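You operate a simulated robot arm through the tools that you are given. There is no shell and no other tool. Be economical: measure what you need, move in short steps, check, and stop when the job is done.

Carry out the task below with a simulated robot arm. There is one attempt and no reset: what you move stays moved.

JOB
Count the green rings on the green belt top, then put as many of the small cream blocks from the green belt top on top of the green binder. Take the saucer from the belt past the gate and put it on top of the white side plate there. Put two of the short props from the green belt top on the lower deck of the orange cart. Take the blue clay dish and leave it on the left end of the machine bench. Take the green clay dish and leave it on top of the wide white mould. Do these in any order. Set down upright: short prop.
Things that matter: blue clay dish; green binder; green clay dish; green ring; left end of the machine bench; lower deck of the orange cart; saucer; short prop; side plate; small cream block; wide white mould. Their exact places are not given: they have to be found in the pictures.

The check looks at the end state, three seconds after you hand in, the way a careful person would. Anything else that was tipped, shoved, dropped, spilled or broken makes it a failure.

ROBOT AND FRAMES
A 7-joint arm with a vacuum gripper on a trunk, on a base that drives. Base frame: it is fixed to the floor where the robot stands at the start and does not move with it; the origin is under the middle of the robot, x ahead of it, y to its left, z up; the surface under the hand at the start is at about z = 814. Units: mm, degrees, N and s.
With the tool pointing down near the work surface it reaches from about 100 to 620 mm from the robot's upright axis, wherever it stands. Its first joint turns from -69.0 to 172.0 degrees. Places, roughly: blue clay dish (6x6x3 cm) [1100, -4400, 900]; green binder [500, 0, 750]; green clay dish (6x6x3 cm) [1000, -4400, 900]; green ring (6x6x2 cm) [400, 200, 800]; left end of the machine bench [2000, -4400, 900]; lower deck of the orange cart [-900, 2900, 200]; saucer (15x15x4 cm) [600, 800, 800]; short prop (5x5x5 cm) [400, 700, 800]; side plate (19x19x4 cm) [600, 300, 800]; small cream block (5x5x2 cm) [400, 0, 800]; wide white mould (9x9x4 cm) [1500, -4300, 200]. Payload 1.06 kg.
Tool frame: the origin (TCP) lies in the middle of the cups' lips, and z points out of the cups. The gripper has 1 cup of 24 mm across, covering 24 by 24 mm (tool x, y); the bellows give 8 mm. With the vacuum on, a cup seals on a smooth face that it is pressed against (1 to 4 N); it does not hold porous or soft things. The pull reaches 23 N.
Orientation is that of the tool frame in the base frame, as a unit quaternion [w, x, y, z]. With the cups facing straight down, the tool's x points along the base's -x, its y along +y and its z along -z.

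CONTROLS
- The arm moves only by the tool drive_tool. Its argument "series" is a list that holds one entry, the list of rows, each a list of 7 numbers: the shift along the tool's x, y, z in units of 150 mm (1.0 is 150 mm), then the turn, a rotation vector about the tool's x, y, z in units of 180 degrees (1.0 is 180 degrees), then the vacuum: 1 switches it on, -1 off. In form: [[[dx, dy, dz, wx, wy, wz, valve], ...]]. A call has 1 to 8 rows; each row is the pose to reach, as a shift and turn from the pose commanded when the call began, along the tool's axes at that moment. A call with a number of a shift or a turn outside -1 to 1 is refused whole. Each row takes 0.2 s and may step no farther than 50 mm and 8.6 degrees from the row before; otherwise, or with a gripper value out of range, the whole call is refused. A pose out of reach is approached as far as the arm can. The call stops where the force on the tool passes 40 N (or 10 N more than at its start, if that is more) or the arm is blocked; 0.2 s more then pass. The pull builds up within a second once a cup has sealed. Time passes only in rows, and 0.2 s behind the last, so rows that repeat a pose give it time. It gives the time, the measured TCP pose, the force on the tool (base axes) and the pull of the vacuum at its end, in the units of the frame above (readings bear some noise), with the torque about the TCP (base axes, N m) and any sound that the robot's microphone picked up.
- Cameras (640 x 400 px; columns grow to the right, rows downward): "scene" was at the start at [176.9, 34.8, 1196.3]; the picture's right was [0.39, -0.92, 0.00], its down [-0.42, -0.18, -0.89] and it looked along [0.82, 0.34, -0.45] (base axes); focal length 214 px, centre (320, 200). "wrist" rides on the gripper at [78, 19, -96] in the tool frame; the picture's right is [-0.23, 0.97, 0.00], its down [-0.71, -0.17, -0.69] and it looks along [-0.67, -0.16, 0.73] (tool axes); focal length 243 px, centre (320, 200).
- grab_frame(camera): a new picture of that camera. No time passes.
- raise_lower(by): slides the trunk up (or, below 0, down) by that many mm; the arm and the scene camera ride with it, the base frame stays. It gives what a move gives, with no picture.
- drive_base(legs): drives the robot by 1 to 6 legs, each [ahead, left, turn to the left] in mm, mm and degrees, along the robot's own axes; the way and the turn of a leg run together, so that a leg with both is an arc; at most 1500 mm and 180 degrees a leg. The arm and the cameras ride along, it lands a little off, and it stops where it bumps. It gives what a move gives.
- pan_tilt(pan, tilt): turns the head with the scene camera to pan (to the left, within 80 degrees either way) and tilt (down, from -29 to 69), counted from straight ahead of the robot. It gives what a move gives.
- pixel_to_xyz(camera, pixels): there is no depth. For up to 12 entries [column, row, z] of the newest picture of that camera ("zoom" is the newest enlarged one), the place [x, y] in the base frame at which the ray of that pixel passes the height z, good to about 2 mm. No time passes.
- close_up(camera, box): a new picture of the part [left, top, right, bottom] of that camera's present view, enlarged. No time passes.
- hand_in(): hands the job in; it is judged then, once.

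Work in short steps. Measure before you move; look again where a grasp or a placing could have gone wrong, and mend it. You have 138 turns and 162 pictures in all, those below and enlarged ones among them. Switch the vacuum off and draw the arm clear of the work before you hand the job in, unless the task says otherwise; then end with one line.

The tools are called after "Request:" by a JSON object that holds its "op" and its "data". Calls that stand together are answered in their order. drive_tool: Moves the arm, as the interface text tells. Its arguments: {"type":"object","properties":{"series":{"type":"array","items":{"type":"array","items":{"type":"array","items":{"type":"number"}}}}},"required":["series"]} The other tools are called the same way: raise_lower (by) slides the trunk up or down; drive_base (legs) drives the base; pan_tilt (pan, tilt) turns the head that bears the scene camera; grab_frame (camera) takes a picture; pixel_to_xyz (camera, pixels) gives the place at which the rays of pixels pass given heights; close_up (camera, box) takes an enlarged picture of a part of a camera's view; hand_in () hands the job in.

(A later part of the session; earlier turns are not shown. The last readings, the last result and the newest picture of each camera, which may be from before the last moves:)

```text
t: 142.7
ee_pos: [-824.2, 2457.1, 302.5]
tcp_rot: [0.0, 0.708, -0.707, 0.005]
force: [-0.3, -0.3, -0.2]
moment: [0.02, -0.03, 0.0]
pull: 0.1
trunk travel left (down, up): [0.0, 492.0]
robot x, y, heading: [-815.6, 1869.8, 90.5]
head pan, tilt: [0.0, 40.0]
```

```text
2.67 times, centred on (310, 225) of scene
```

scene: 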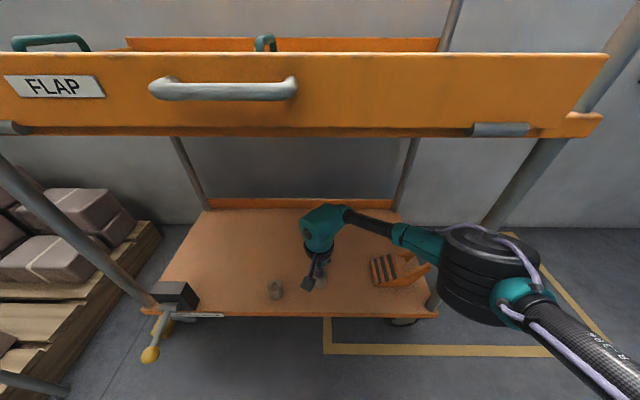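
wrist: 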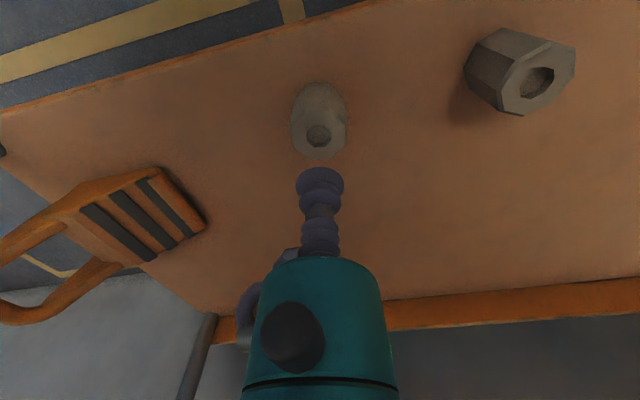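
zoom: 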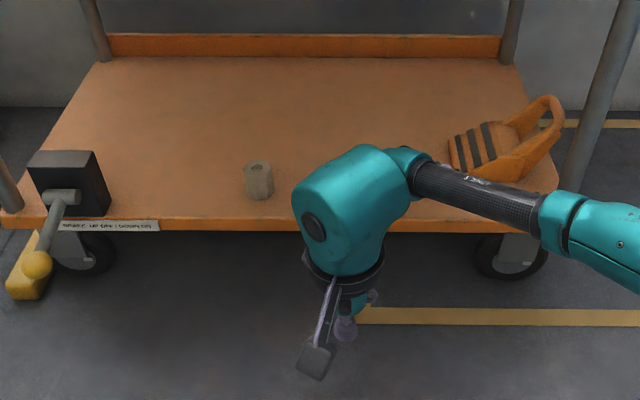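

Both props upright on the lower deck. Raise arm/trunk, retract, and turn to look south.

Request:
{"op": "drive_tool", "data": {"series": [[[0, 0, -0.3, 0, 0, 0, -1], [0, 0, -0.6, 0, 0, 0, -1], [0, 0, -0.9, 0, 0, 0, -1], [0, 0, -1.0, 0, 0, 0, -1]]]}}

Request:
{"op": "drive_tool", "data": {"series": [[[0, 0, -0.3, 0, 0, 0, -1], [0, 0, -0.6, 0, 0, 0, -1], [0, 0, -0.9, 0, 0, 0, -1], [0, 0, -1.0, 0, 0, 0, -1]]]}}

Request:
{"op": "raise_lower", "data": {"by": 350}}

Request:
{"op": "drive_tool", "data": {"series": [[[0.3, 0, 0, 0, 0, 0, -1], [0.6, 0, 0, 0, 0, 0, -1], [0.9, 0, 0, 0, 0, 0, -1], [1.0, 0, 0, 0, 0, 0, -1]]]}}

Request:
{"op": "drive_tool", "data": {"series": [[[0.3, 0, 0, 0, 0, 0, -1], [0.6, 0, -0.2, 0, 0, 0, -1], [0.8, 0, -0.4, 0, 0, 0, -1]]]}}

Request:
{"op": "drive_base", "data": {"legs": [[0, 0, -180]]}}

Request:
{"op": "pan_tilt", "data": {"pan": 20, "tilt": 12}}

Request:
{"op": "grab_frame", "data": {"camera": "scene"}}

```text
t: 143.7
ee_pos: [-823.6, 2457.5, 451.8]
tcp_rot: [0.0, 0.707, -0.707, 0.005]
force: [1.1, -0.1, -0.2]
moment: [0.03, -0.02, 0.0]
pull: 0.1
trunk travel left (down, up): [0.0, 492.0]
robot x, y, heading: [-818.0, 1870.3, 90.6]
head pan, tilt: [0.0, 40.0]
```

```text
t: 144.7
ee_pos: [-825.3, 2457.5, 603.6]
tcp_rot: [0.0, 0.707, -0.707, 0.004]
force: [-0.4, 0.1, 1.4]
moment: [0.0, -0.03, -0.02]
pull: 0.0
trunk travel left (down, up): [0.0, 492.0]
robot x, y, heading: [-812.0, 1874.2, 90.6]
head pan, tilt: [0.0, 40.0]
```

```text
t: 148.1
ee_pos: [-824.4, 2458.4, 952.2]
tcp_rot: [0.001, 0.708, -0.707, 0.005]
force: [0.1, -0.3, -0.7]
moment: [0.04, 0.03, -0.02]
pull: 0.0
trunk travel left (down, up): [-350.0, 142.0]
robot x, y, heading: [-814.0, 1875.7, 90.6]
head pan, tilt: [0.0, 40.0]
```

```text
t: 149.1
ee_pos: [-825.3, 2307.0, 952.9]
tcp_rot: [0.0, 0.708, -0.706, 0.005]
force: [-0.1, 0.4, -0.5]
moment: [-0.01, -0.05, -0.03]
pull: 0.1
trunk travel left (down, up): [-350.0, 142.0]
robot x, y, heading: [-815.7, 1871.1, 90.8]
head pan, tilt: [0.0, 40.0]
```

```text
refused: row 2 steps farther than a row can; nothing moved
```

```text
t: 156.9
ee_pos: [-809.9, 1436.1, 954.4]
tcp_rot: [-0.005, 0.708, 0.706, 0.0]
force: [-0.1, 0.2, -0.2]
moment: [0.01, 0.0, 0.03]
pull: 0.1
trunk travel left (down, up): [-350.0, 142.0]
robot x, y, heading: [-815.8, 1871.4, -89.8]
head pan, tilt: [0.0, 40.0]
```

```text
t: 157.8
ee_pos: [-809.4, 1435.1, 954.1]
tcp_rot: [-0.005, 0.708, 0.706, 0.0]
force: [0.5, -0.1, -1.1]
moment: [-0.01, 0.0, -0.03]
pull: 0.0
trunk travel left (down, up): [-350.0, 142.0]
robot x, y, heading: [-814.1, 1873.0, -89.7]
head pan, tilt: [20.0, 12.0]
```

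```text
96 pictures are left
```

scene: 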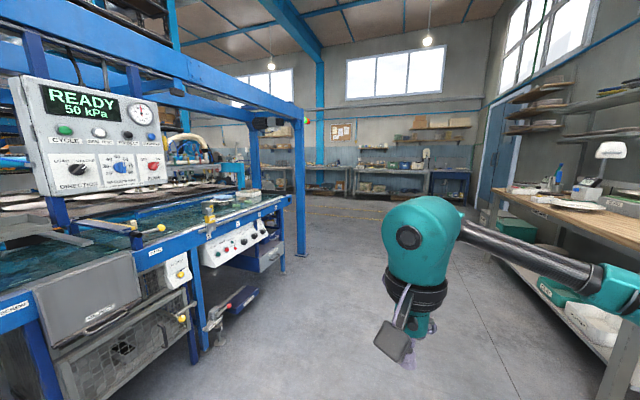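

The corridor ahead is clear. Retract the arm a bit and drive south 2×1500 mm, slightly left.

Request:
{"op": "drive_tool", "data": {"series": [[[0.25, 0, -0.1, 0, 0, 0, -1], [0.5, 0, -0.25, 0, 0, 0, -1], [0.7, 0, -0.45, 0, 0, 0, -1]]]}}

Request:
{"op": "drive_base", "data": {"legs": [[1500, 100, 0], [1500, 100, 0]]}}

Request:
{"op": "grab_frame", "data": {"camera": "scene"}}

```text
t: 158.6
ee_pos: [-809.3, 1541.3, 1021.5]
tcp_rot: [-0.004, 0.709, 0.705, -0.001]
force: [0.0, -0.3, 0.1]
moment: [-0.01, -0.01, 0.03]
pull: 0.0
trunk travel left (down, up): [-350.0, 142.0]
robot x, y, heading: [-815.3, 1868.0, -89.6]
head pan, tilt: [20.0, 12.0]
```

```text
refused: leg 1 is longer than a leg can be; nothing moved
```

```text
95 pictures are left
```

scene: 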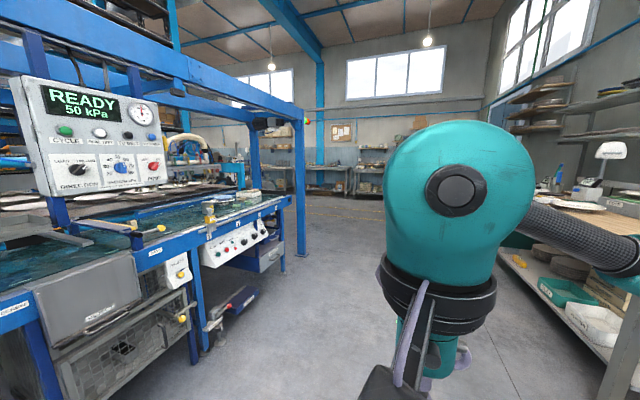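

Request:
{"op": "drive_base", "data": {"legs": [[1490, 100, 0], [1490, 100, 0]]}}

Request:
{"op": "pan_tilt", "data": {"pan": 35, "tilt": 15}}

Request:
{"op": "grab_frame", "data": {"camera": "scene"}}

```text
t: 173.1
ee_pos: [-511.4, -1454.6, 1019.9]
tcp_rot: [-0.004, 0.699, 0.715, 0.0]
force: [0.4, 0.1, 0.2]
moment: [0.01, 0.03, -0.06]
pull: 0.0
trunk travel left (down, up): [-350.0, 142.0]
robot x, y, heading: [-526.0, -1127.6, -88.5]
head pan, tilt: [20.0, 12.0]
```

```text
t: 173.9
ee_pos: [-510.6, -1454.5, 1020.6]
tcp_rot: [-0.005, 0.699, 0.715, 0.0]
force: [-0.3, -1.0, 0.9]
moment: [0.0, -0.02, 0.02]
pull: 0.0
trunk travel left (down, up): [-350.0, 142.0]
robot x, y, heading: [-523.7, -1125.3, -88.1]
head pan, tilt: [35.0, 15.0]
```

```text
94 pictures are left
```

scene: 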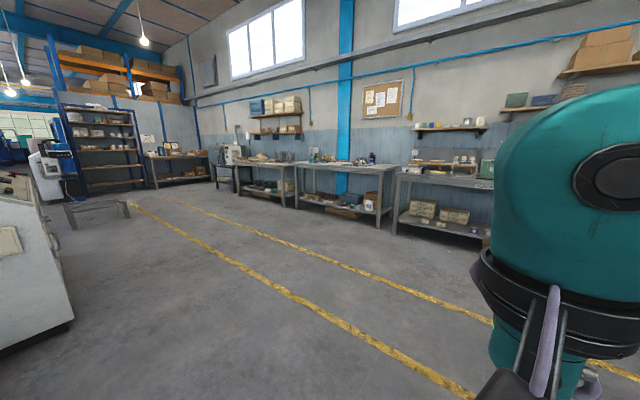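

I need to find which bench is which: project pixels at table height 870.

Request:
{"op": "pixel_to_xyz", "data": {"camera": "scene", "pixels": [[300, 165, 870], [380, 170, 870], [395, 172, 870], [480, 180, 870], [235, 162, 870], [297, 207, 0], [378, 226, 0], [395, 235, 0], [235, 195, 0]]}}

Request:
{"op": "close_up", "data": {"camera": "scene", "box": [200, 90, 520, 290]}}

```text
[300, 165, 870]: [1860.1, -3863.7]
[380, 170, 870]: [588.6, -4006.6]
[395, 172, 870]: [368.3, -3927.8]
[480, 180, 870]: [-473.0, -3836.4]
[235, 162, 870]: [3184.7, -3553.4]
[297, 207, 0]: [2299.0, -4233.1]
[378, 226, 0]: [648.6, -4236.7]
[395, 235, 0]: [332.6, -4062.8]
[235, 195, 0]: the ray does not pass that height
```

```text
2.00 times, centred on (360, 190) of scene
```

zoom: 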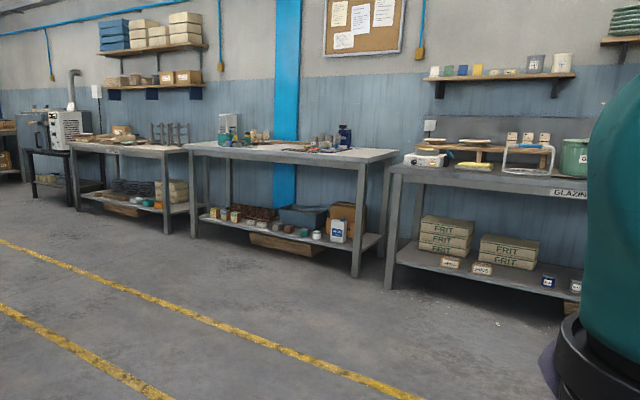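

The middle bench (x≈650–2300, front y≈−4230) is the one. Drive toward (1020,−3400) over clear floor.

Request:
{"op": "drive_base", "data": {"legs": [[1200, 0, -1.8], [1000, 800, 0], [50, 770, 0]]}}

Request:
{"op": "pan_tilt", "data": {"pan": 15, "tilt": 25}}

Request:
{"op": "grab_frame", "data": {"camera": "scene"}}

```text
t: 193.7
ee_pos: [1086.7, -3685.3, 1020.4]
tcp_rot: [-0.004, 0.707, 0.707, 0.0]
force: [-0.7, 0.8, -0.2]
moment: [0.06, 0.0, 0.01]
pull: 0.0
trunk travel left (down, up): [-350.0, 142.0]
robot x, y, heading: [1081.0, -3356.0, -89.5]
head pan, tilt: [35.0, 15.0]
```

```text
t: 194.6
ee_pos: [1088.5, -3685.0, 1020.6]
tcp_rot: [-0.006, 0.707, 0.707, 0.0]
force: [1.1, 0.4, 0.0]
moment: [-0.01, 0.04, -0.02]
pull: 0.1
trunk travel left (down, up): [-350.0, 142.0]
robot x, y, heading: [1080.1, -3357.7, -89.5]
head pan, tilt: [15.0, 25.0]
```

```text
92 pictures are left
```

scene: 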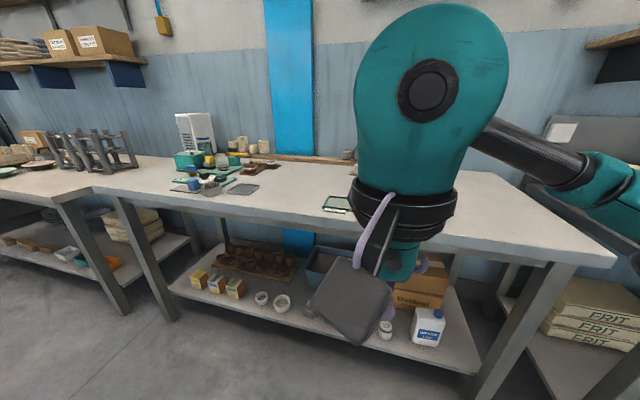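

Arm hides the dishes; view with wrist and zoom in on left bench and the lower shelf.

Request:
{"op": "grab_frame", "data": {"camera": "wrist"}}

Request:
{"op": "close_up", "data": {"camera": "scene", "box": [120, 110, 360, 260]}}

Request:
{"op": "close_up", "data": {"camera": "scene", "box": [170, 230, 410, 380]}}

```text
91 pictures are left
```

wrist: 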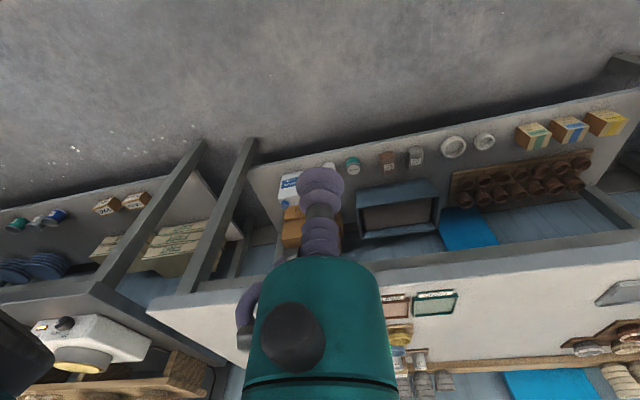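

```text
2.67 times, centred on (240, 185) of scene
```

zoom: 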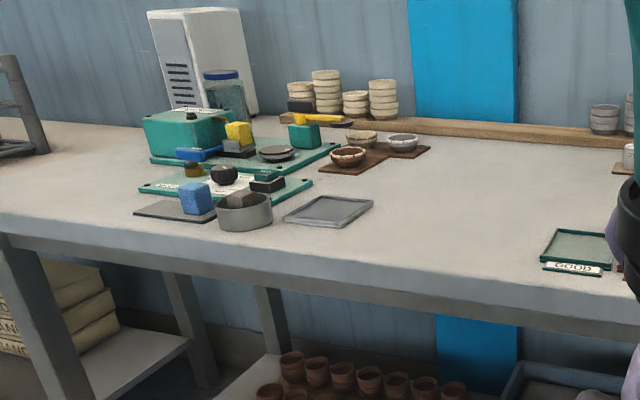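

```text
2.67 times, centred on (290, 305) of scene
```

zoom: 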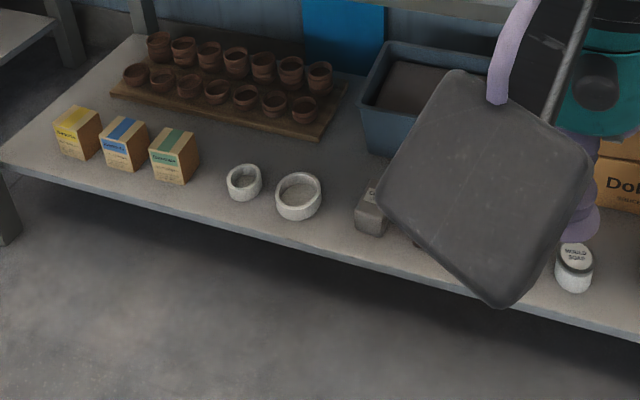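

Two white moulds on the lower shelf (zoom (298,195) is the wide one). Move the arm aside to the right to see the dishes.

Request:
{"op": "drive_tool", "data": {"series": [[[0, -0.3, 0, 0, 0, 0, -1], [0, -0.6, 0, 0, 0, 0, -1], [0, -0.9, 0, 0, 0, 0, -1], [0, -1.0, 0, 0, 0, 0, -1]]]}}

Request:
{"op": "pan_tilt", "data": {"pan": 0, "tilt": 25}}

Request:
{"op": "grab_frame", "data": {"camera": "scene"}}

```text
t: 195.6
ee_pos: [938.8, -3685.1, 1019.6]
tcp_rot: [-0.006, 0.706, 0.708, 0.0]
force: [-0.3, 0.2, -0.3]
moment: [-0.02, -0.01, 0.01]
pull: 0.1
trunk travel left (down, up): [-350.0, 142.0]
robot x, y, heading: [1081.0, -3356.3, -89.2]
head pan, tilt: [15.0, 25.0]
```

```text
t: 196.3
ee_pos: [939.2, -3684.5, 1020.0]
tcp_rot: [-0.005, 0.707, 0.707, 0.0]
force: [-0.4, -0.4, -0.1]
moment: [-0.03, -0.02, 0.02]
pull: 0.0
trunk travel left (down, up): [-350.0, 142.0]
robot x, y, heading: [1081.7, -3356.6, -89.3]
head pan, tilt: [0.0, 25.0]
```

```text
88 pictures are left
```

scene: 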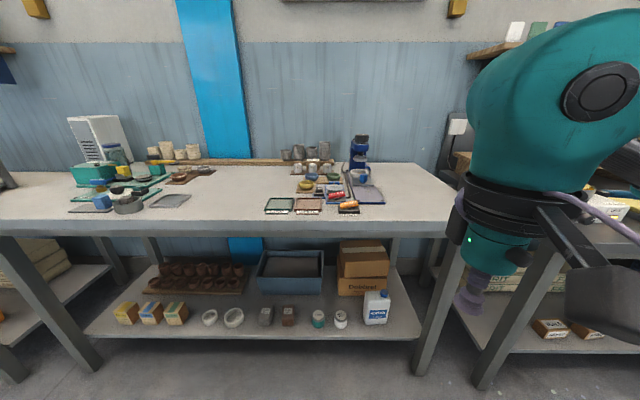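

Request:
{"op": "close_up", "data": {"camera": "scene", "box": [250, 130, 410, 230]}}

Request:
{"op": "close_up", "data": {"camera": "scene", "box": [50, 120, 210, 220]}}

Request:
{"op": "pixel_to_xyz", "data": {"camera": "scene", "pixels": [[325, 181, 900], [279, 206, 900], [90, 210, 900], [447, 220, 900], [234, 318, 230], [209, 318, 230], [10, 222, 900], [100, 336, 150]]}}

```text
4.00 times, centred on (330, 180) of scene
```

zoom: 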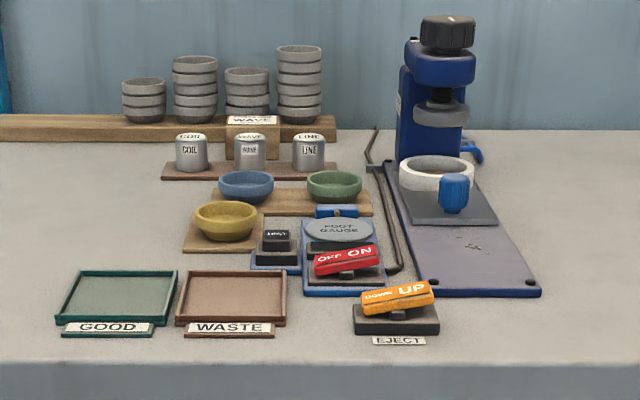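

```text
4.00 times, centred on (130, 170) of scene
```

zoom: 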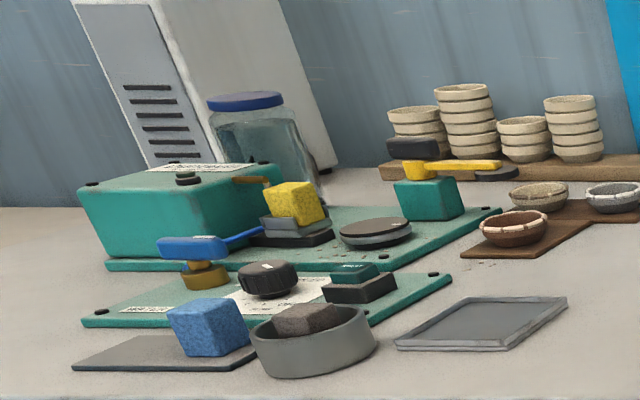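

```text
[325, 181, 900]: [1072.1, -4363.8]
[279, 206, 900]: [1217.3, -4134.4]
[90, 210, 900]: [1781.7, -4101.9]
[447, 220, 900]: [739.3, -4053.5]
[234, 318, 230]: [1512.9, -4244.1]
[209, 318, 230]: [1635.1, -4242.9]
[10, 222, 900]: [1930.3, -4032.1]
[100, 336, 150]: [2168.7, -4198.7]
```

Blue and green dishes seen at zoom (247,186) and (335,186). Move the arm back left, and drive ahead 430 mm.

Request:
{"op": "drive_tool", "data": {"series": [[[0, 0.3, 0, 0, 0, 0, -1], [0, 0.6, 0, 0, 0, 0, -1], [0, 0.9, 0, 0, 0, 0, -1], [0, 1.0, 0, 0, 0, 0, -1]]]}}

Request:
{"op": "drive_base", "data": {"legs": [[430, 0, 0]]}}

Request:
{"op": "pan_tilt", "data": {"pan": 0, "tilt": 40}}

Request:
{"op": "grab_frame", "data": {"camera": "scene"}}

Request:
{"op": "grab_frame", "data": {"camera": "wrist"}}

```text
t: 197.3
ee_pos: [1087.9, -3683.6, 1019.1]
tcp_rot: [-0.005, 0.708, 0.707, 0.0]
force: [-0.4, -0.1, -0.3]
moment: [0.03, 0.0, 0.01]
pull: 0.1
trunk travel left (down, up): [-350.0, 142.0]
robot x, y, heading: [1080.9, -3356.6, -89.4]
head pan, tilt: [0.0, 25.0]
```

```text
t: 200.0
ee_pos: [1090.4, -4115.2, 1018.2]
tcp_rot: [-0.004, 0.707, 0.707, -0.001]
force: [-0.2, 0.5, 0.2]
moment: [0.0, 0.02, 0.01]
pull: 0.0
trunk travel left (down, up): [-350.0, 142.0]
robot x, y, heading: [1084.7, -3785.7, -89.6]
head pan, tilt: [0.0, 25.0]
```

```text
t: 200.7
ee_pos: [1091.2, -4115.3, 1019.0]
tcp_rot: [-0.005, 0.708, 0.707, 0.001]
force: [0.1, -0.6, -0.1]
moment: [0.01, 0.01, 0.0]
pull: 0.0
trunk travel left (down, up): [-350.0, 142.0]
robot x, y, heading: [1085.4, -3787.0, -89.5]
head pan, tilt: [0.0, 40.0]
```

```text
85 pictures are left
```

scene: 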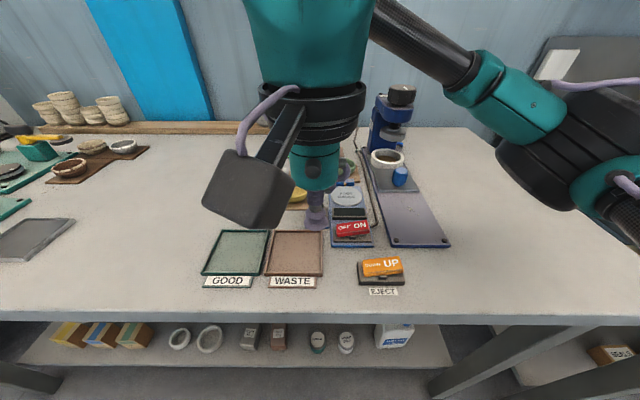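

```text
84 pictures are left
```

wrist: 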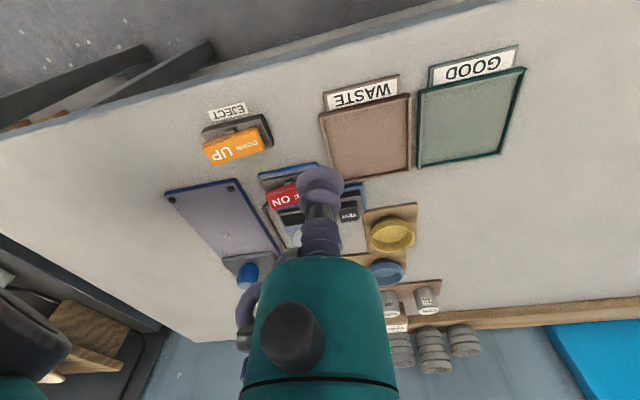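

Blue dish in wrist view at (387,270). Measure; also green from the scene at (347,167).

Request:
{"op": "pixel_to_xyz", "data": {"camera": "wrist", "pixels": [[387, 270, 900], [387, 270, 880], [391, 233, 900], [391, 233, 880], [465, 120, 860], [465, 120, 880]]}}

Request:
{"op": "pixel_to_xyz", "data": {"camera": "scene", "pixels": [[236, 253, 860], [236, 253, 880], [348, 165, 900], [299, 194, 900], [299, 194, 880]]}}

Request:
{"op": "close_up", "data": {"camera": "wrist", "box": [300, 180, 460, 280]}}

```text
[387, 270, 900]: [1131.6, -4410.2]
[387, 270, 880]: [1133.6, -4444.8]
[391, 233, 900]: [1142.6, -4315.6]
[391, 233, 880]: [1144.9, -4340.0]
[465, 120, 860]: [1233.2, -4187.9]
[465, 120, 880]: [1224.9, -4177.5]
```

```text
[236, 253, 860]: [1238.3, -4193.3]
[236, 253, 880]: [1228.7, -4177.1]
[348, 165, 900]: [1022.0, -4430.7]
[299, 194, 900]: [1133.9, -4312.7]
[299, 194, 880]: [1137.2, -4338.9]
```

```text
4.00 times, centred on (380, 230) of wrist
```

zoom: 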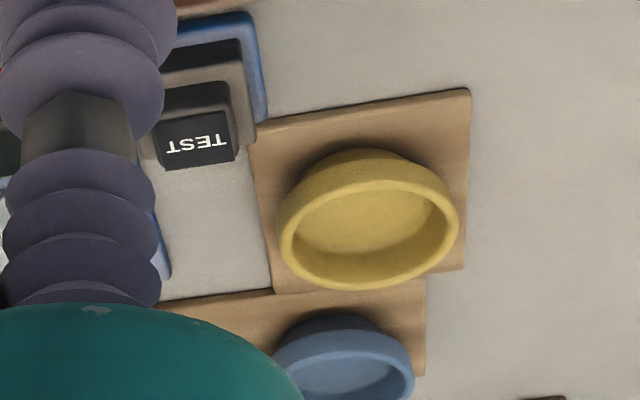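

Check the bench front edge location relative to the robot.

Request:
{"op": "pixel_to_xyz", "data": {"camera": "scene", "pixels": [[200, 312, 860], [200, 312, 880], [200, 322, 860], [210, 345, 200]]}}

Request:
{"op": "pixel_to_xyz", "data": {"camera": "wrist", "pixels": [[240, 65, 860], [240, 65, 880], [240, 65, 840]]}}

Request:
{"op": "pan_tilt", "data": {"pan": 0, "tilt": 69}}

Request:
{"op": "grab_frame", "data": {"camera": "scene"}}

```text
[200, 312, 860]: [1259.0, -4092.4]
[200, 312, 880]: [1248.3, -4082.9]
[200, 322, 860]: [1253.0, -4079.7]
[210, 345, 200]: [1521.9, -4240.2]
```

```text
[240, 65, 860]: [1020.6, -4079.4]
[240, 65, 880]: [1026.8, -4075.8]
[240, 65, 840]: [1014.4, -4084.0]
```

```text
t: 201.7
ee_pos: [1090.7, -4116.6, 1019.8]
tcp_rot: [-0.006, 0.707, 0.707, 0.0]
force: [0.5, 0.3, -0.9]
moment: [0.02, 0.04, 0.01]
pull: 0.1
trunk travel left (down, up): [-350.0, 142.0]
robot x, y, heading: [1083.1, -3788.4, -89.5]
head pan, tilt: [0.0, 68.8]
```

```text
82 pictures are left
```

scene: 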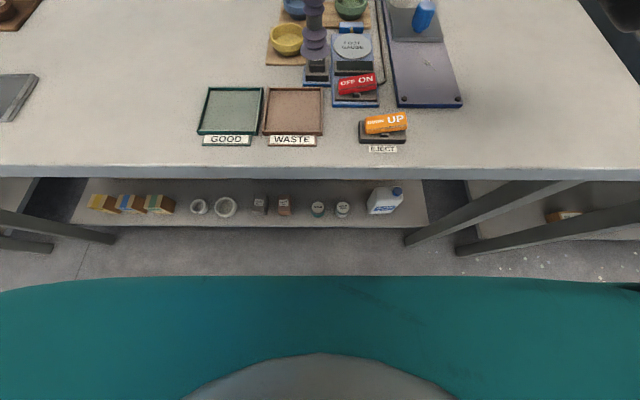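

Excellent view: blue (293,8), green (350,8). Check hood front and dish positions.

Request:
{"op": "pixel_to_xyz", "data": {"camera": "scene", "pixels": [[320, 276, 740], [320, 276, 700], [320, 276, 500], [293, 8, 900], [350, 8, 900], [350, 4, 900], [225, 205, 230], [320, 178, 860]]}}

Request:
{"op": "close_up", "data": {"camera": "scene", "box": [260, 0, 420, 100]}}

```text
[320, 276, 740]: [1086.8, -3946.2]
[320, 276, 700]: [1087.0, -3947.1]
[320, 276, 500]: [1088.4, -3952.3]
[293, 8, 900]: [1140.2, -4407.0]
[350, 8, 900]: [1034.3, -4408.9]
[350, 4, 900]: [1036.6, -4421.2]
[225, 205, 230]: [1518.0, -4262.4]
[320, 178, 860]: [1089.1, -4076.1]
```

```text
4.00 times, centred on (340, 50) of scene
```

zoom: 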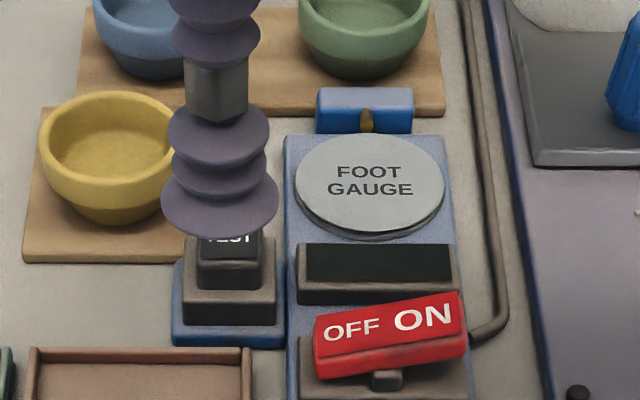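

Hood front is ~130 mm from the bench. Drive ahead 70 mm, then move above the blue dish.

Request:
{"op": "drive_base", "data": {"legs": [[70, 0, 0]]}}

Request:
{"op": "pan_tilt", "data": {"pan": 0, "tilt": 55}}

Request:
{"op": "drive_tool", "data": {"series": [[[-0.3, 0.07, 0, 0, 0, 0, -1], [-0.6, 0.15, 0, 0, 0, 0, -1], [-0.9, 0.24, 0, 0, 0, 0, -1], [-1.0, 0.27, 0.15, 0, 0, 0, -1]]]}}

Request:
{"op": "grab_frame", "data": {"camera": "wrist"}}

Request:
{"op": "grab_frame", "data": {"camera": "scene"}}

```text
t: 202.7
ee_pos: [1091.5, -4185.8, 1020.1]
tcp_rot: [-0.006, 0.708, 0.706, 0.0]
force: [0.0, -0.3, 1.0]
moment: [0.03, -0.03, 0.01]
pull: 0.0
trunk travel left (down, up): [-350.0, 142.0]
robot x, y, heading: [1087.2, -3855.0, -89.6]
head pan, tilt: [0.0, 68.8]
```

```text
t: 203.4
ee_pos: [1091.7, -4185.3, 1019.9]
tcp_rot: [-0.004, 0.708, 0.707, 0.0]
force: [0.2, -0.5, 0.2]
moment: [-0.03, -0.01, -0.04]
pull: 0.0
trunk travel left (down, up): [-350.0, 142.0]
robot x, y, heading: [1086.6, -3855.3, -89.6]
head pan, tilt: [0.0, 55.0]
```

```text
t: 204.4
ee_pos: [1132.1, -4336.0, 995.4]
tcp_rot: [-0.006, 0.707, 0.707, 0.0]
force: [0.1, 0.8, -0.9]
moment: [0.01, 0.01, 0.02]
pull: 0.1
trunk travel left (down, up): [-350.0, 142.0]
robot x, y, heading: [1083.0, -3855.0, -89.7]
head pan, tilt: [0.0, 55.0]
```

```text
80 pictures are left
```

wrist: 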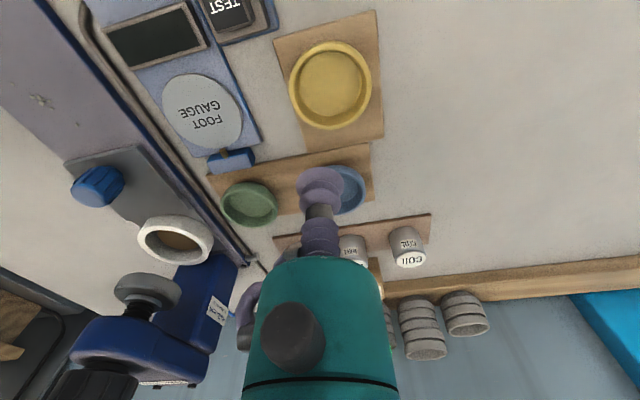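

```text
79 pictures are left
```

scene: 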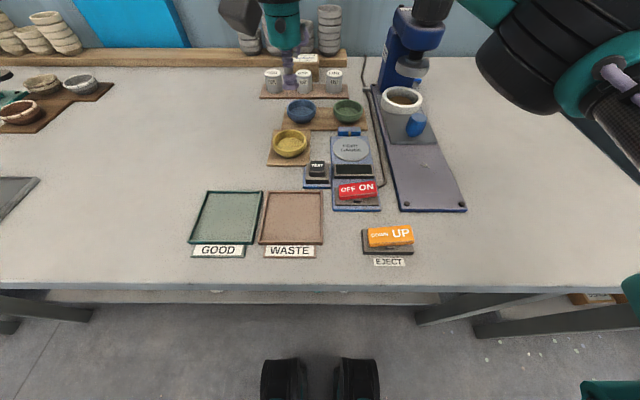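

Zoom on the dishes in the scene and locate their rims.

Request:
{"op": "close_up", "data": {"camera": "scene", "box": [265, 85, 385, 160]}}

Request:
{"op": "pixel_to_xyz", "data": {"camera": "wrist", "pixels": [[250, 203, 900], [250, 203, 910], [250, 203, 890], [330, 85, 900], [348, 190, 900]]}}

```text
5.33 times, centred on (325, 122) of scene
```

zoom: 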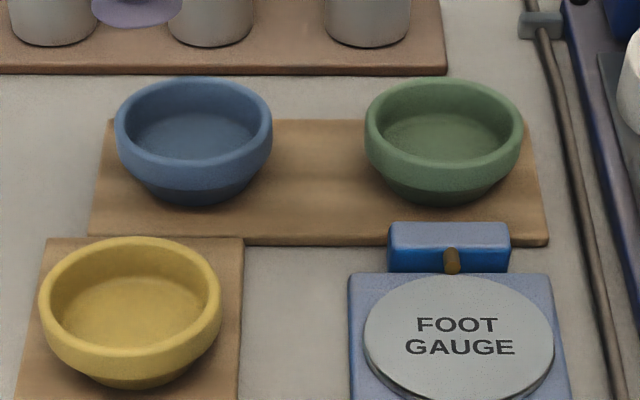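

```text
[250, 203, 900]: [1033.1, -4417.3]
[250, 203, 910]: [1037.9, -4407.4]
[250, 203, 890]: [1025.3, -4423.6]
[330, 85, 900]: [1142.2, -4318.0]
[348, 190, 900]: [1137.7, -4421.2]
```

Request:
{"op": "pixel_to_xyz", "data": {"camera": "zoom", "pixels": [[194, 130, 900], [444, 128, 900], [194, 130, 910], [444, 128, 910], [130, 296, 900], [116, 130, 900], [272, 130, 900], [194, 130, 890]]}}

```text
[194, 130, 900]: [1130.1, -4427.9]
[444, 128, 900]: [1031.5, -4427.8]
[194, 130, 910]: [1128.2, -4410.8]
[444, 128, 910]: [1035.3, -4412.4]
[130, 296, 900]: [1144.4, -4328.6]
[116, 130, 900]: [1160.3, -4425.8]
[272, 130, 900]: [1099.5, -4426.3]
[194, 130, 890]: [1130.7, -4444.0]
```

Blue dish rim about z≈908, centre ≈(1131,−4408). Hover over it at z≈945.

Request:
{"op": "drive_tool", "data": {"series": [[[-0.25, 0, 0, 0, 0, 0, -1], [-0.48, 0, 0.1, 0, 0, 0, -1], [-0.48, 0, 0.3, 0, 0, 0, -1], [-0.48, 0, 0.3, 0, 0, 0, -1]]]}}

Request:
{"op": "grab_frame", "data": {"camera": "wrist"}}

Request:
{"op": "close_up", "data": {"camera": "scene", "box": [265, 60, 385, 135]}}

```text
t: 205.4
ee_pos: [1131.1, -4406.2, 946.5]
tcp_rot: [-0.004, 0.707, 0.707, 0.0]
force: [0.7, -0.3, -0.7]
moment: [0.02, -0.01, 0.02]
pull: 0.0
trunk travel left (down, up): [-350.0, 142.0]
robot x, y, heading: [1087.7, -3856.2, -89.8]
head pan, tilt: [0.0, 55.0]
```

```text
77 pictures are left
```

wrist: 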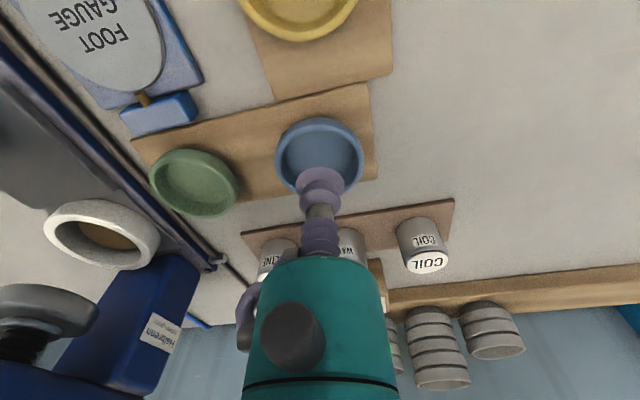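

```text
5.33 times, centred on (325, 98) of scene
```

zoom: 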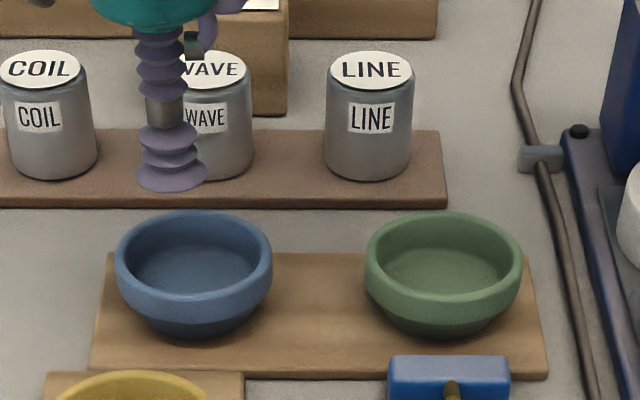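

Request:
{"op": "pixel_to_xyz", "data": {"camera": "wrist", "pixels": [[320, 155, 908], [320, 118, 908], [276, 155, 908], [364, 155, 908], [320, 155, 900], [195, 180, 908], [418, 262, 920]]}}

Request:
{"op": "pixel_to_xyz", "data": {"camera": "zoom", "pixels": [[171, 180, 946], [194, 262, 905], [116, 264, 905], [272, 264, 905], [194, 211, 905], [194, 320, 905], [40, 67, 950]]}}

```text
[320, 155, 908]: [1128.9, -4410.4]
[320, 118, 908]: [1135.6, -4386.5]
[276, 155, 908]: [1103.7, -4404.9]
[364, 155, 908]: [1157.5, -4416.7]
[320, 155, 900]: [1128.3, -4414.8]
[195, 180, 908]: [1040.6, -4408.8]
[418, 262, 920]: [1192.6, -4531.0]
```

```text
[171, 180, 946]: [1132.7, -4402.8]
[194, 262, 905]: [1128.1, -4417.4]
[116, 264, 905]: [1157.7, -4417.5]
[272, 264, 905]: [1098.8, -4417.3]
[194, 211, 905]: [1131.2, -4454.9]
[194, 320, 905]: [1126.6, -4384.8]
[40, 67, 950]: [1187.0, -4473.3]
```

Centre ≈ (1128.5,−4416), rim ≈902. Shift and descend to 892 with vacuum on.

Request:
{"op": "drive_tool", "data": {"series": [[[-0.065, -0.017, 0.1, 0, 0, 0, 1], [-0.065, -0.017, 0.25, 0, 0, 0, 1], [-0.065, -0.017, 0.36, 0, 0, 0, 1], [-0.065, -0.017, 0.36, 0, 0, 0, 1]]]}}

Request:
{"op": "close_up", "data": {"camera": "scene", "box": [265, 60, 385, 135]}}

```text
t: 206.4
ee_pos: [1126.6, -4417.0, 895.3]
tcp_rot: [-0.004, 0.708, 0.706, 0.0]
force: [-0.2, 0.1, -0.5]
moment: [-0.01, 0.0, 0.02]
pull: 22.5
trunk travel left (down, up): [-350.0, 142.0]
robot x, y, heading: [1082.3, -3854.2, -89.6]
head pan, tilt: [0.0, 55.0]
```

```text
5.33 times, centred on (325, 98) of scene
```

zoom: 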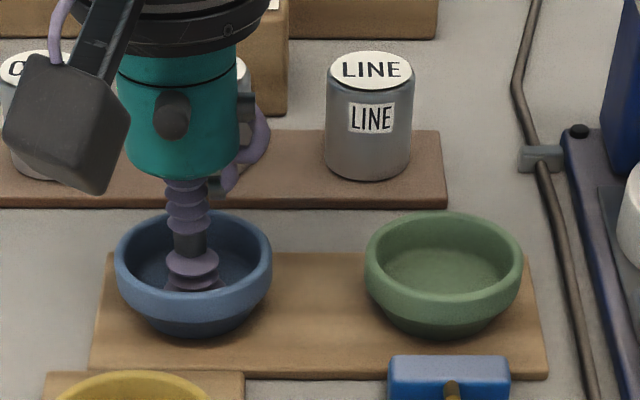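

Sealed. Lift 100+ mm and retract toward the robot.

Request:
{"op": "drive_tool", "data": {"series": [[[0, 0, -0.15, 0, 0, 0, 1], [0, 0, -0.4, 0, 0, 0, 1], [0, 0, -0.7, 0, 0, 0, 1], [0.2, 0, -0.9, 0, 0, 0, 1], [0.5, 0, -0.95, 0, 0, 0, 1], [0.8, 0, -1, 0, 0, 0, 1], [1.0, 0, -1, 0, 0, 0, 1]]]}}

Request:
{"op": "drive_tool", "data": {"series": [[[0.3, 0, -0.1, 0, 0, 0, 1], [0.55, 0, -0.2, 0, 0, 0, 1], [0.55, 0, -0.2, 0, 0, 0, 1]]]}}

Request:
{"op": "pan_tilt", "data": {"pan": 50, "tilt": 30}}

Request:
{"op": "grab_frame", "data": {"camera": "scene"}}

Request:
{"op": "grab_frame", "data": {"camera": "wrist"}}

```text
t: 208.0
ee_pos: [1126.8, -4266.5, 1048.5]
tcp_rot: [-0.005, 0.707, 0.707, 0.0]
force: [-0.1, -1.1, -1.2]
moment: [-0.03, 0.03, -0.03]
pull: 22.8
trunk travel left (down, up): [-350.0, 142.0]
robot x, y, heading: [1082.3, -3859.7, -89.7]
head pan, tilt: [0.0, 55.0]
```

```text
t: 208.8
ee_pos: [1127.5, -4185.4, 1078.9]
tcp_rot: [-0.004, 0.708, 0.707, 0.0]
force: [1.2, 0.2, -0.6]
moment: [-0.03, 0.0, 0.02]
pull: 23.2
trunk travel left (down, up): [-350.0, 142.0]
robot x, y, heading: [1086.3, -3856.1, -89.7]
head pan, tilt: [0.0, 55.0]
```

```text
t: 210.0
ee_pos: [1128.6, -4184.1, 1078.7]
tcp_rot: [-0.005, 0.708, 0.706, 0.0]
force: [0.9, 0.0, -1.2]
moment: [0.01, -0.03, 0.03]
pull: 22.8
trunk travel left (down, up): [-350.0, 142.0]
robot x, y, heading: [1084.9, -3851.6, -89.7]
head pan, tilt: [50.0, 30.0]
```

```text
74 pictures are left
```

scene: 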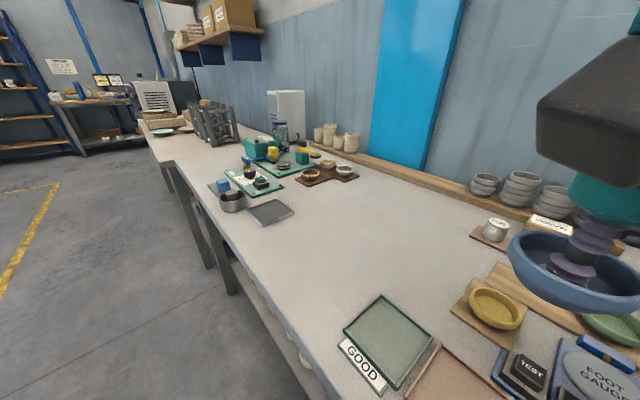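

```text
73 pictures are left
```

wrist: 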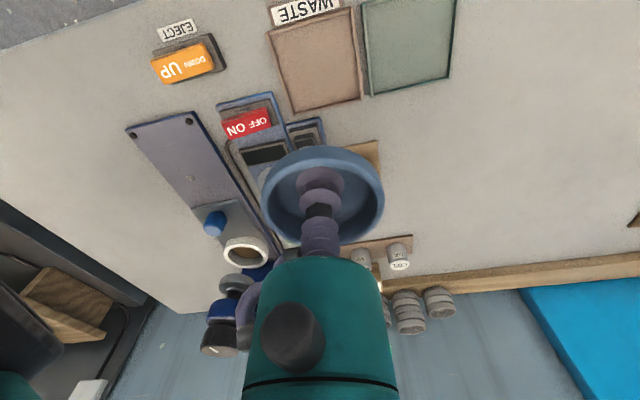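

Drive left 800 mm (backing 60 mm for margin) to the left end of the bench.

Request:
{"op": "drive_base", "data": {"legs": [[-80, 400, 0], [0, 450, 0]]}}

Request:
{"op": "pan_tilt", "data": {"pan": 25, "tilt": 45}}

Request:
{"op": "grab_frame", "data": {"camera": "scene"}}

Request:
{"op": "grab_frame", "data": {"camera": "wrist"}}

```text
t: 218.1
ee_pos: [1971.2, -4098.7, 1077.7]
tcp_rot: [-0.005, 0.708, 0.707, 0.0]
force: [0.1, -0.9, -1.0]
moment: [0.01, -0.04, 0.0]
pull: 23.1
trunk travel left (down, up): [-350.0, 142.0]
robot x, y, heading: [1930.0, -3768.1, -89.4]
head pan, tilt: [50.0, 30.0]
```

```text
t: 219.0
ee_pos: [1971.1, -4098.0, 1079.0]
tcp_rot: [-0.004, 0.707, 0.707, 0.001]
force: [0.1, -0.8, -0.7]
moment: [0.01, -0.01, 0.0]
pull: 23.1
trunk travel left (down, up): [-350.0, 142.0]
robot x, y, heading: [1923.6, -3769.1, -89.5]
head pan, tilt: [25.0, 45.0]
```

```text
72 pictures are left
```

scene: 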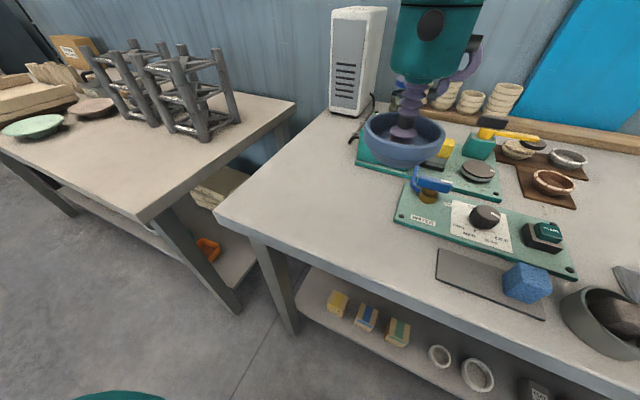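

```text
71 pictures are left
```

wrist: 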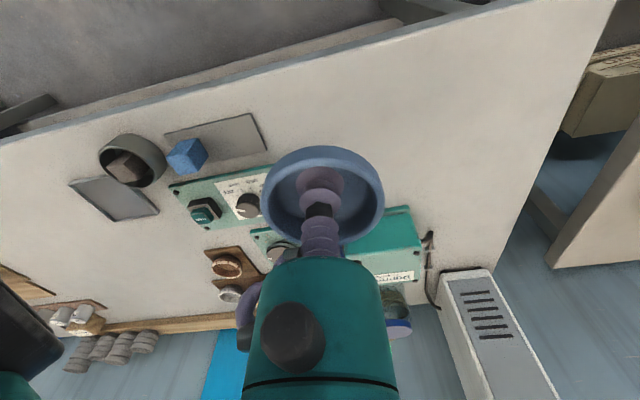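

The free left end is around px (290,200). Measure corners and target.

Request:
{"op": "pixel_to_xyz", "data": {"camera": "scene", "pixels": [[285, 200, 870], [217, 215, 870], [358, 165, 870], [395, 222, 870], [435, 282, 870], [330, 110, 870], [305, 190, 870], [479, 372, 230], [439, 354, 230]]}}

Request:
{"op": "pixel_to_xyz", "data": {"camera": "wrist", "pixels": [[450, 170, 870], [520, 215, 870], [265, 150, 870], [420, 205, 880], [440, 270, 870], [608, 5, 870]]}}

```text
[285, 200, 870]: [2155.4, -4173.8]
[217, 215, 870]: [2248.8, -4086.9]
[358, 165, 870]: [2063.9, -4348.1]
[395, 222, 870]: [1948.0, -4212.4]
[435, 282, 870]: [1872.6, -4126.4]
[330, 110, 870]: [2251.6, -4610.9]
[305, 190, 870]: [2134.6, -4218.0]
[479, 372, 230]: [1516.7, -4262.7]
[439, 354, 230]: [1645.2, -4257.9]
```

```text
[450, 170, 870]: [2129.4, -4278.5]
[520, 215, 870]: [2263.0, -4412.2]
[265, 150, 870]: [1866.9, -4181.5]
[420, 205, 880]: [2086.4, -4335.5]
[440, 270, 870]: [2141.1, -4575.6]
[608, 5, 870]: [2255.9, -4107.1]
```

Target (2160,−4230) on the free left end. Move there at height.

Request:
{"op": "drive_tool", "data": {"series": [[[-0.15, 0.25, 0, 0, 0, 0, 1], [-0.3, 0.5, 0, 0, 0, 0, 1], [-0.45, 0.75, 0, 0, 0, 0, 1], [-0.6, 1.0, 0, 0, 0, 0, 1]]]}}

Request:
{"op": "drive_tool", "data": {"series": [[[-0.15, 0.15, 0.1, 0, 0, 0, 1], [-0.28, 0.26, 0.3, 0, 0, 0, 1], [-0.28, 0.26, 0.6, 0, 0, 0, 1], [-0.28, 0.26, 0.9, 0, 0, 0, 1], [-0.28, 0.26, 1.0, 0, 0, 0, 1], [-0.28, 0.26, 1.0, 0, 0, 0, 1]]]}}

Request:
{"op": "grab_frame", "data": {"camera": "wrist"}}

Request:
{"op": "grab_frame", "data": {"camera": "scene"}}

```text
t: 220.0
ee_pos: [2122.6, -4186.2, 1075.0]
tcp_rot: [-0.005, 0.707, 0.707, -0.001]
force: [0.1, 0.3, -1.0]
moment: [0.05, 0.05, 0.03]
pull: 22.7
trunk travel left (down, up): [-350.0, 142.0]
robot x, y, heading: [1925.9, -3769.1, -89.8]
head pan, tilt: [25.0, 45.0]
```

```text
t: 221.4
ee_pos: [2135.3, -4218.8, 941.5]
tcp_rot: [-0.004, 0.708, 0.706, -0.001]
force: [0.0, 0.4, -0.9]
moment: [0.01, -0.02, -0.01]
pull: 22.8
out of reach, approached as far as the arm can: row 1, 2, 3, 4, 5, 6
trunk travel left (down, up): [-350.0, 142.0]
robot x, y, heading: [1925.6, -3768.5, -89.4]
head pan, tilt: [25.0, 45.0]
```

```text
70 pictures are left
```

wrist: 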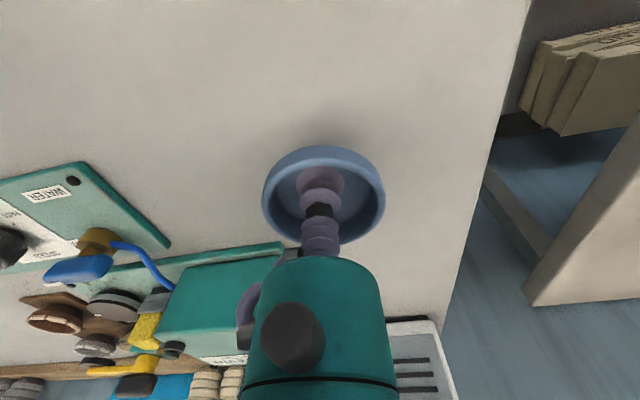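

```text
69 pictures are left
```

scene: 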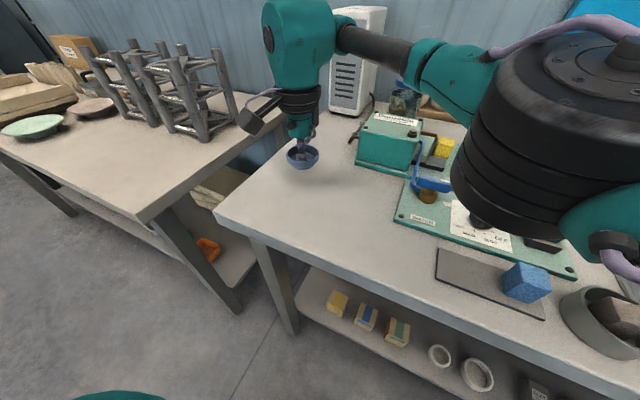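

At the reach limit; drive the base left 100 mm and shift the tool back right 80 mm so that lowering is comfortable.

Request:
{"op": "drive_base", "data": {"legs": [[0, 100, 0]]}}

Request:
{"op": "drive_tool", "data": {"series": [[[0, -0.3, 0, 0, 0, 0, 1], [0, -0.55, 0.05, 0, 0, 0, 1], [0, -0.55, 0.2, 0, 0, 0, 1], [0, -0.55, 0.32, 0, 0, 0, 1], [0, -0.55, 0.32, 0, 0, 0, 1]]]}}

Request:
{"op": "grab_frame", "data": {"camera": "scene"}}

```text
t: 222.9
ee_pos: [2235.9, -4218.8, 942.6]
tcp_rot: [-0.004, 0.707, 0.707, 0.0]
force: [0.0, 0.7, -0.9]
moment: [0.02, 0.0, 0.02]
pull: 22.7
trunk travel left (down, up): [-350.0, 142.0]
robot x, y, heading: [2025.4, -3768.1, -89.6]
head pan, tilt: [25.0, 45.0]
```

```text
t: 224.1
ee_pos: [2150.6, -4217.3, 893.6]
tcp_rot: [-0.003, 0.706, 0.708, 0.0]
force: [0.9, 0.9, -1.3]
moment: [0.03, -0.01, -0.01]
pull: 23.3
trunk travel left (down, up): [-350.0, 142.0]
robot x, y, heading: [2022.7, -3767.3, -89.6]
head pan, tilt: [25.0, 45.0]
```

```text
68 pictures are left
```

scene: 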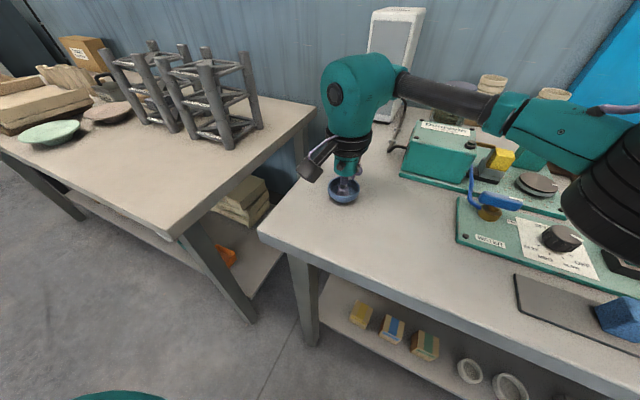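

Lower further 8 mm and read the force.

Request:
{"op": "drive_tool", "data": {"series": [[[0, 0, 0.03, 0, 0, 0, 1], [0, 0, 0.055, 0, 0, 0, 1], [0, 0, 0.055, 0, 0, 0, 1]]]}}

Request:
{"op": "close_up", "data": {"camera": "scene", "box": [260, 120, 420, 220]}}

```text
t: 224.9
ee_pos: [2149.8, -4217.4, 886.4]
tcp_rot: [-0.003, 0.707, 0.707, 0.0]
force: [-3.0, -1.9, 17.9]
moment: [-0.01, 0.01, 0.01]
pull: 23.2
trunk travel left (down, up): [-350.0, 142.0]
robot x, y, heading: [2026.5, -3767.5, -89.6]
head pan, tilt: [25.0, 45.0]
```

```text
4.00 times, centred on (340, 170) of scene
```

zoom: 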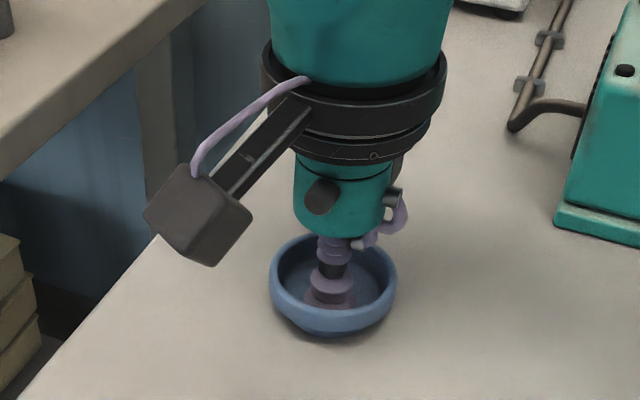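

Contact. Ease, release, lift clear.

Request:
{"op": "drive_tool", "data": {"series": [[[0, 0, -0.013, 0, 0, 0, 1], [0, 0, -0.013, 0, 0, 0, -1], [0, 0, -0.013, 0, 0, 0, -1], [0, 0, -0.013, 0, 0, 0, -1], [0, 0, -0.06, 0, 0, 0, -1], [0, 0, -0.3, 0, 0, 0, -1], [0, 0, -0.6, 0, 0, 0, -1], [0, 0, -0.9, 0, 0, 0, -1]]]}}

Request:
{"op": "drive_tool", "data": {"series": [[[0.25, -0.1, -0.1, 0, 0, 0, -1], [0.5, -0.2, -0.2, 0, 0, 0, -1], [0.75, -0.3, -0.3, 0, 0, 0, -1]]]}}

Request:
{"op": "close_up", "data": {"camera": "scene", "box": [220, 110, 460, 260]}}

```text
t: 226.7
ee_pos: [2152.0, -4218.6, 1022.3]
tcp_rot: [-0.004, 0.706, 0.708, 0.0]
force: [0.6, -0.4, 0.3]
moment: [0.02, -0.01, -0.01]
pull: 0.0
trunk travel left (down, up): [-350.0, 142.0]
robot x, y, heading: [2027.2, -3770.2, -89.7]
head pan, tilt: [25.0, 45.0]
```

```text
t: 227.5
ee_pos: [2105.2, -4105.4, 1068.3]
tcp_rot: [-0.004, 0.707, 0.707, -0.001]
force: [-0.2, -0.2, 0.3]
moment: [-0.01, 0.0, -0.02]
pull: 0.1
trunk travel left (down, up): [-350.0, 142.0]
robot x, y, heading: [2026.8, -3768.5, -89.7]
head pan, tilt: [25.0, 45.0]
```

```text
2.67 times, centred on (340, 185) of scene
```

zoom: 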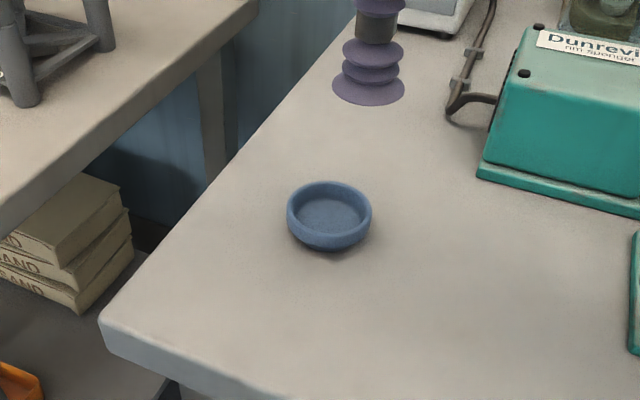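

Blue dish stands on the left end. Drive back right to the green dish.

Request:
{"op": "drive_base", "data": {"legs": [[0, -960, 0], [85, 0, 0]]}}

Request:
{"op": "pan_tilt", "data": {"pan": 0, "tilt": 55}}

Request:
{"op": "grab_frame", "data": {"camera": "scene"}}

```text
t: 237.0
ee_pos: [1141.5, -4200.4, 1068.4]
tcp_rot: [-0.004, 0.707, 0.707, 0.001]
force: [-0.3, -0.4, -0.5]
moment: [0.01, -0.01, 0.0]
pull: 0.1
trunk travel left (down, up): [-350.0, 142.0]
robot x, y, heading: [1059.4, -3859.2, -89.5]
head pan, tilt: [25.0, 45.0]
```

```text
t: 237.9
ee_pos: [1140.1, -4198.9, 1067.5]
tcp_rot: [-0.004, 0.707, 0.707, 0.0]
force: [-0.8, 0.0, 0.3]
moment: [0.01, 0.02, -0.02]
pull: 0.0
trunk travel left (down, up): [-350.0, 142.0]
robot x, y, heading: [1058.4, -3861.7, -89.6]
head pan, tilt: [0.0, 55.0]
```

```text
65 pictures are left
```

scene: 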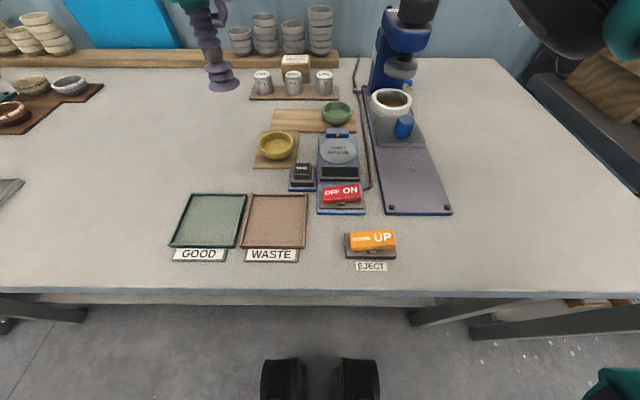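

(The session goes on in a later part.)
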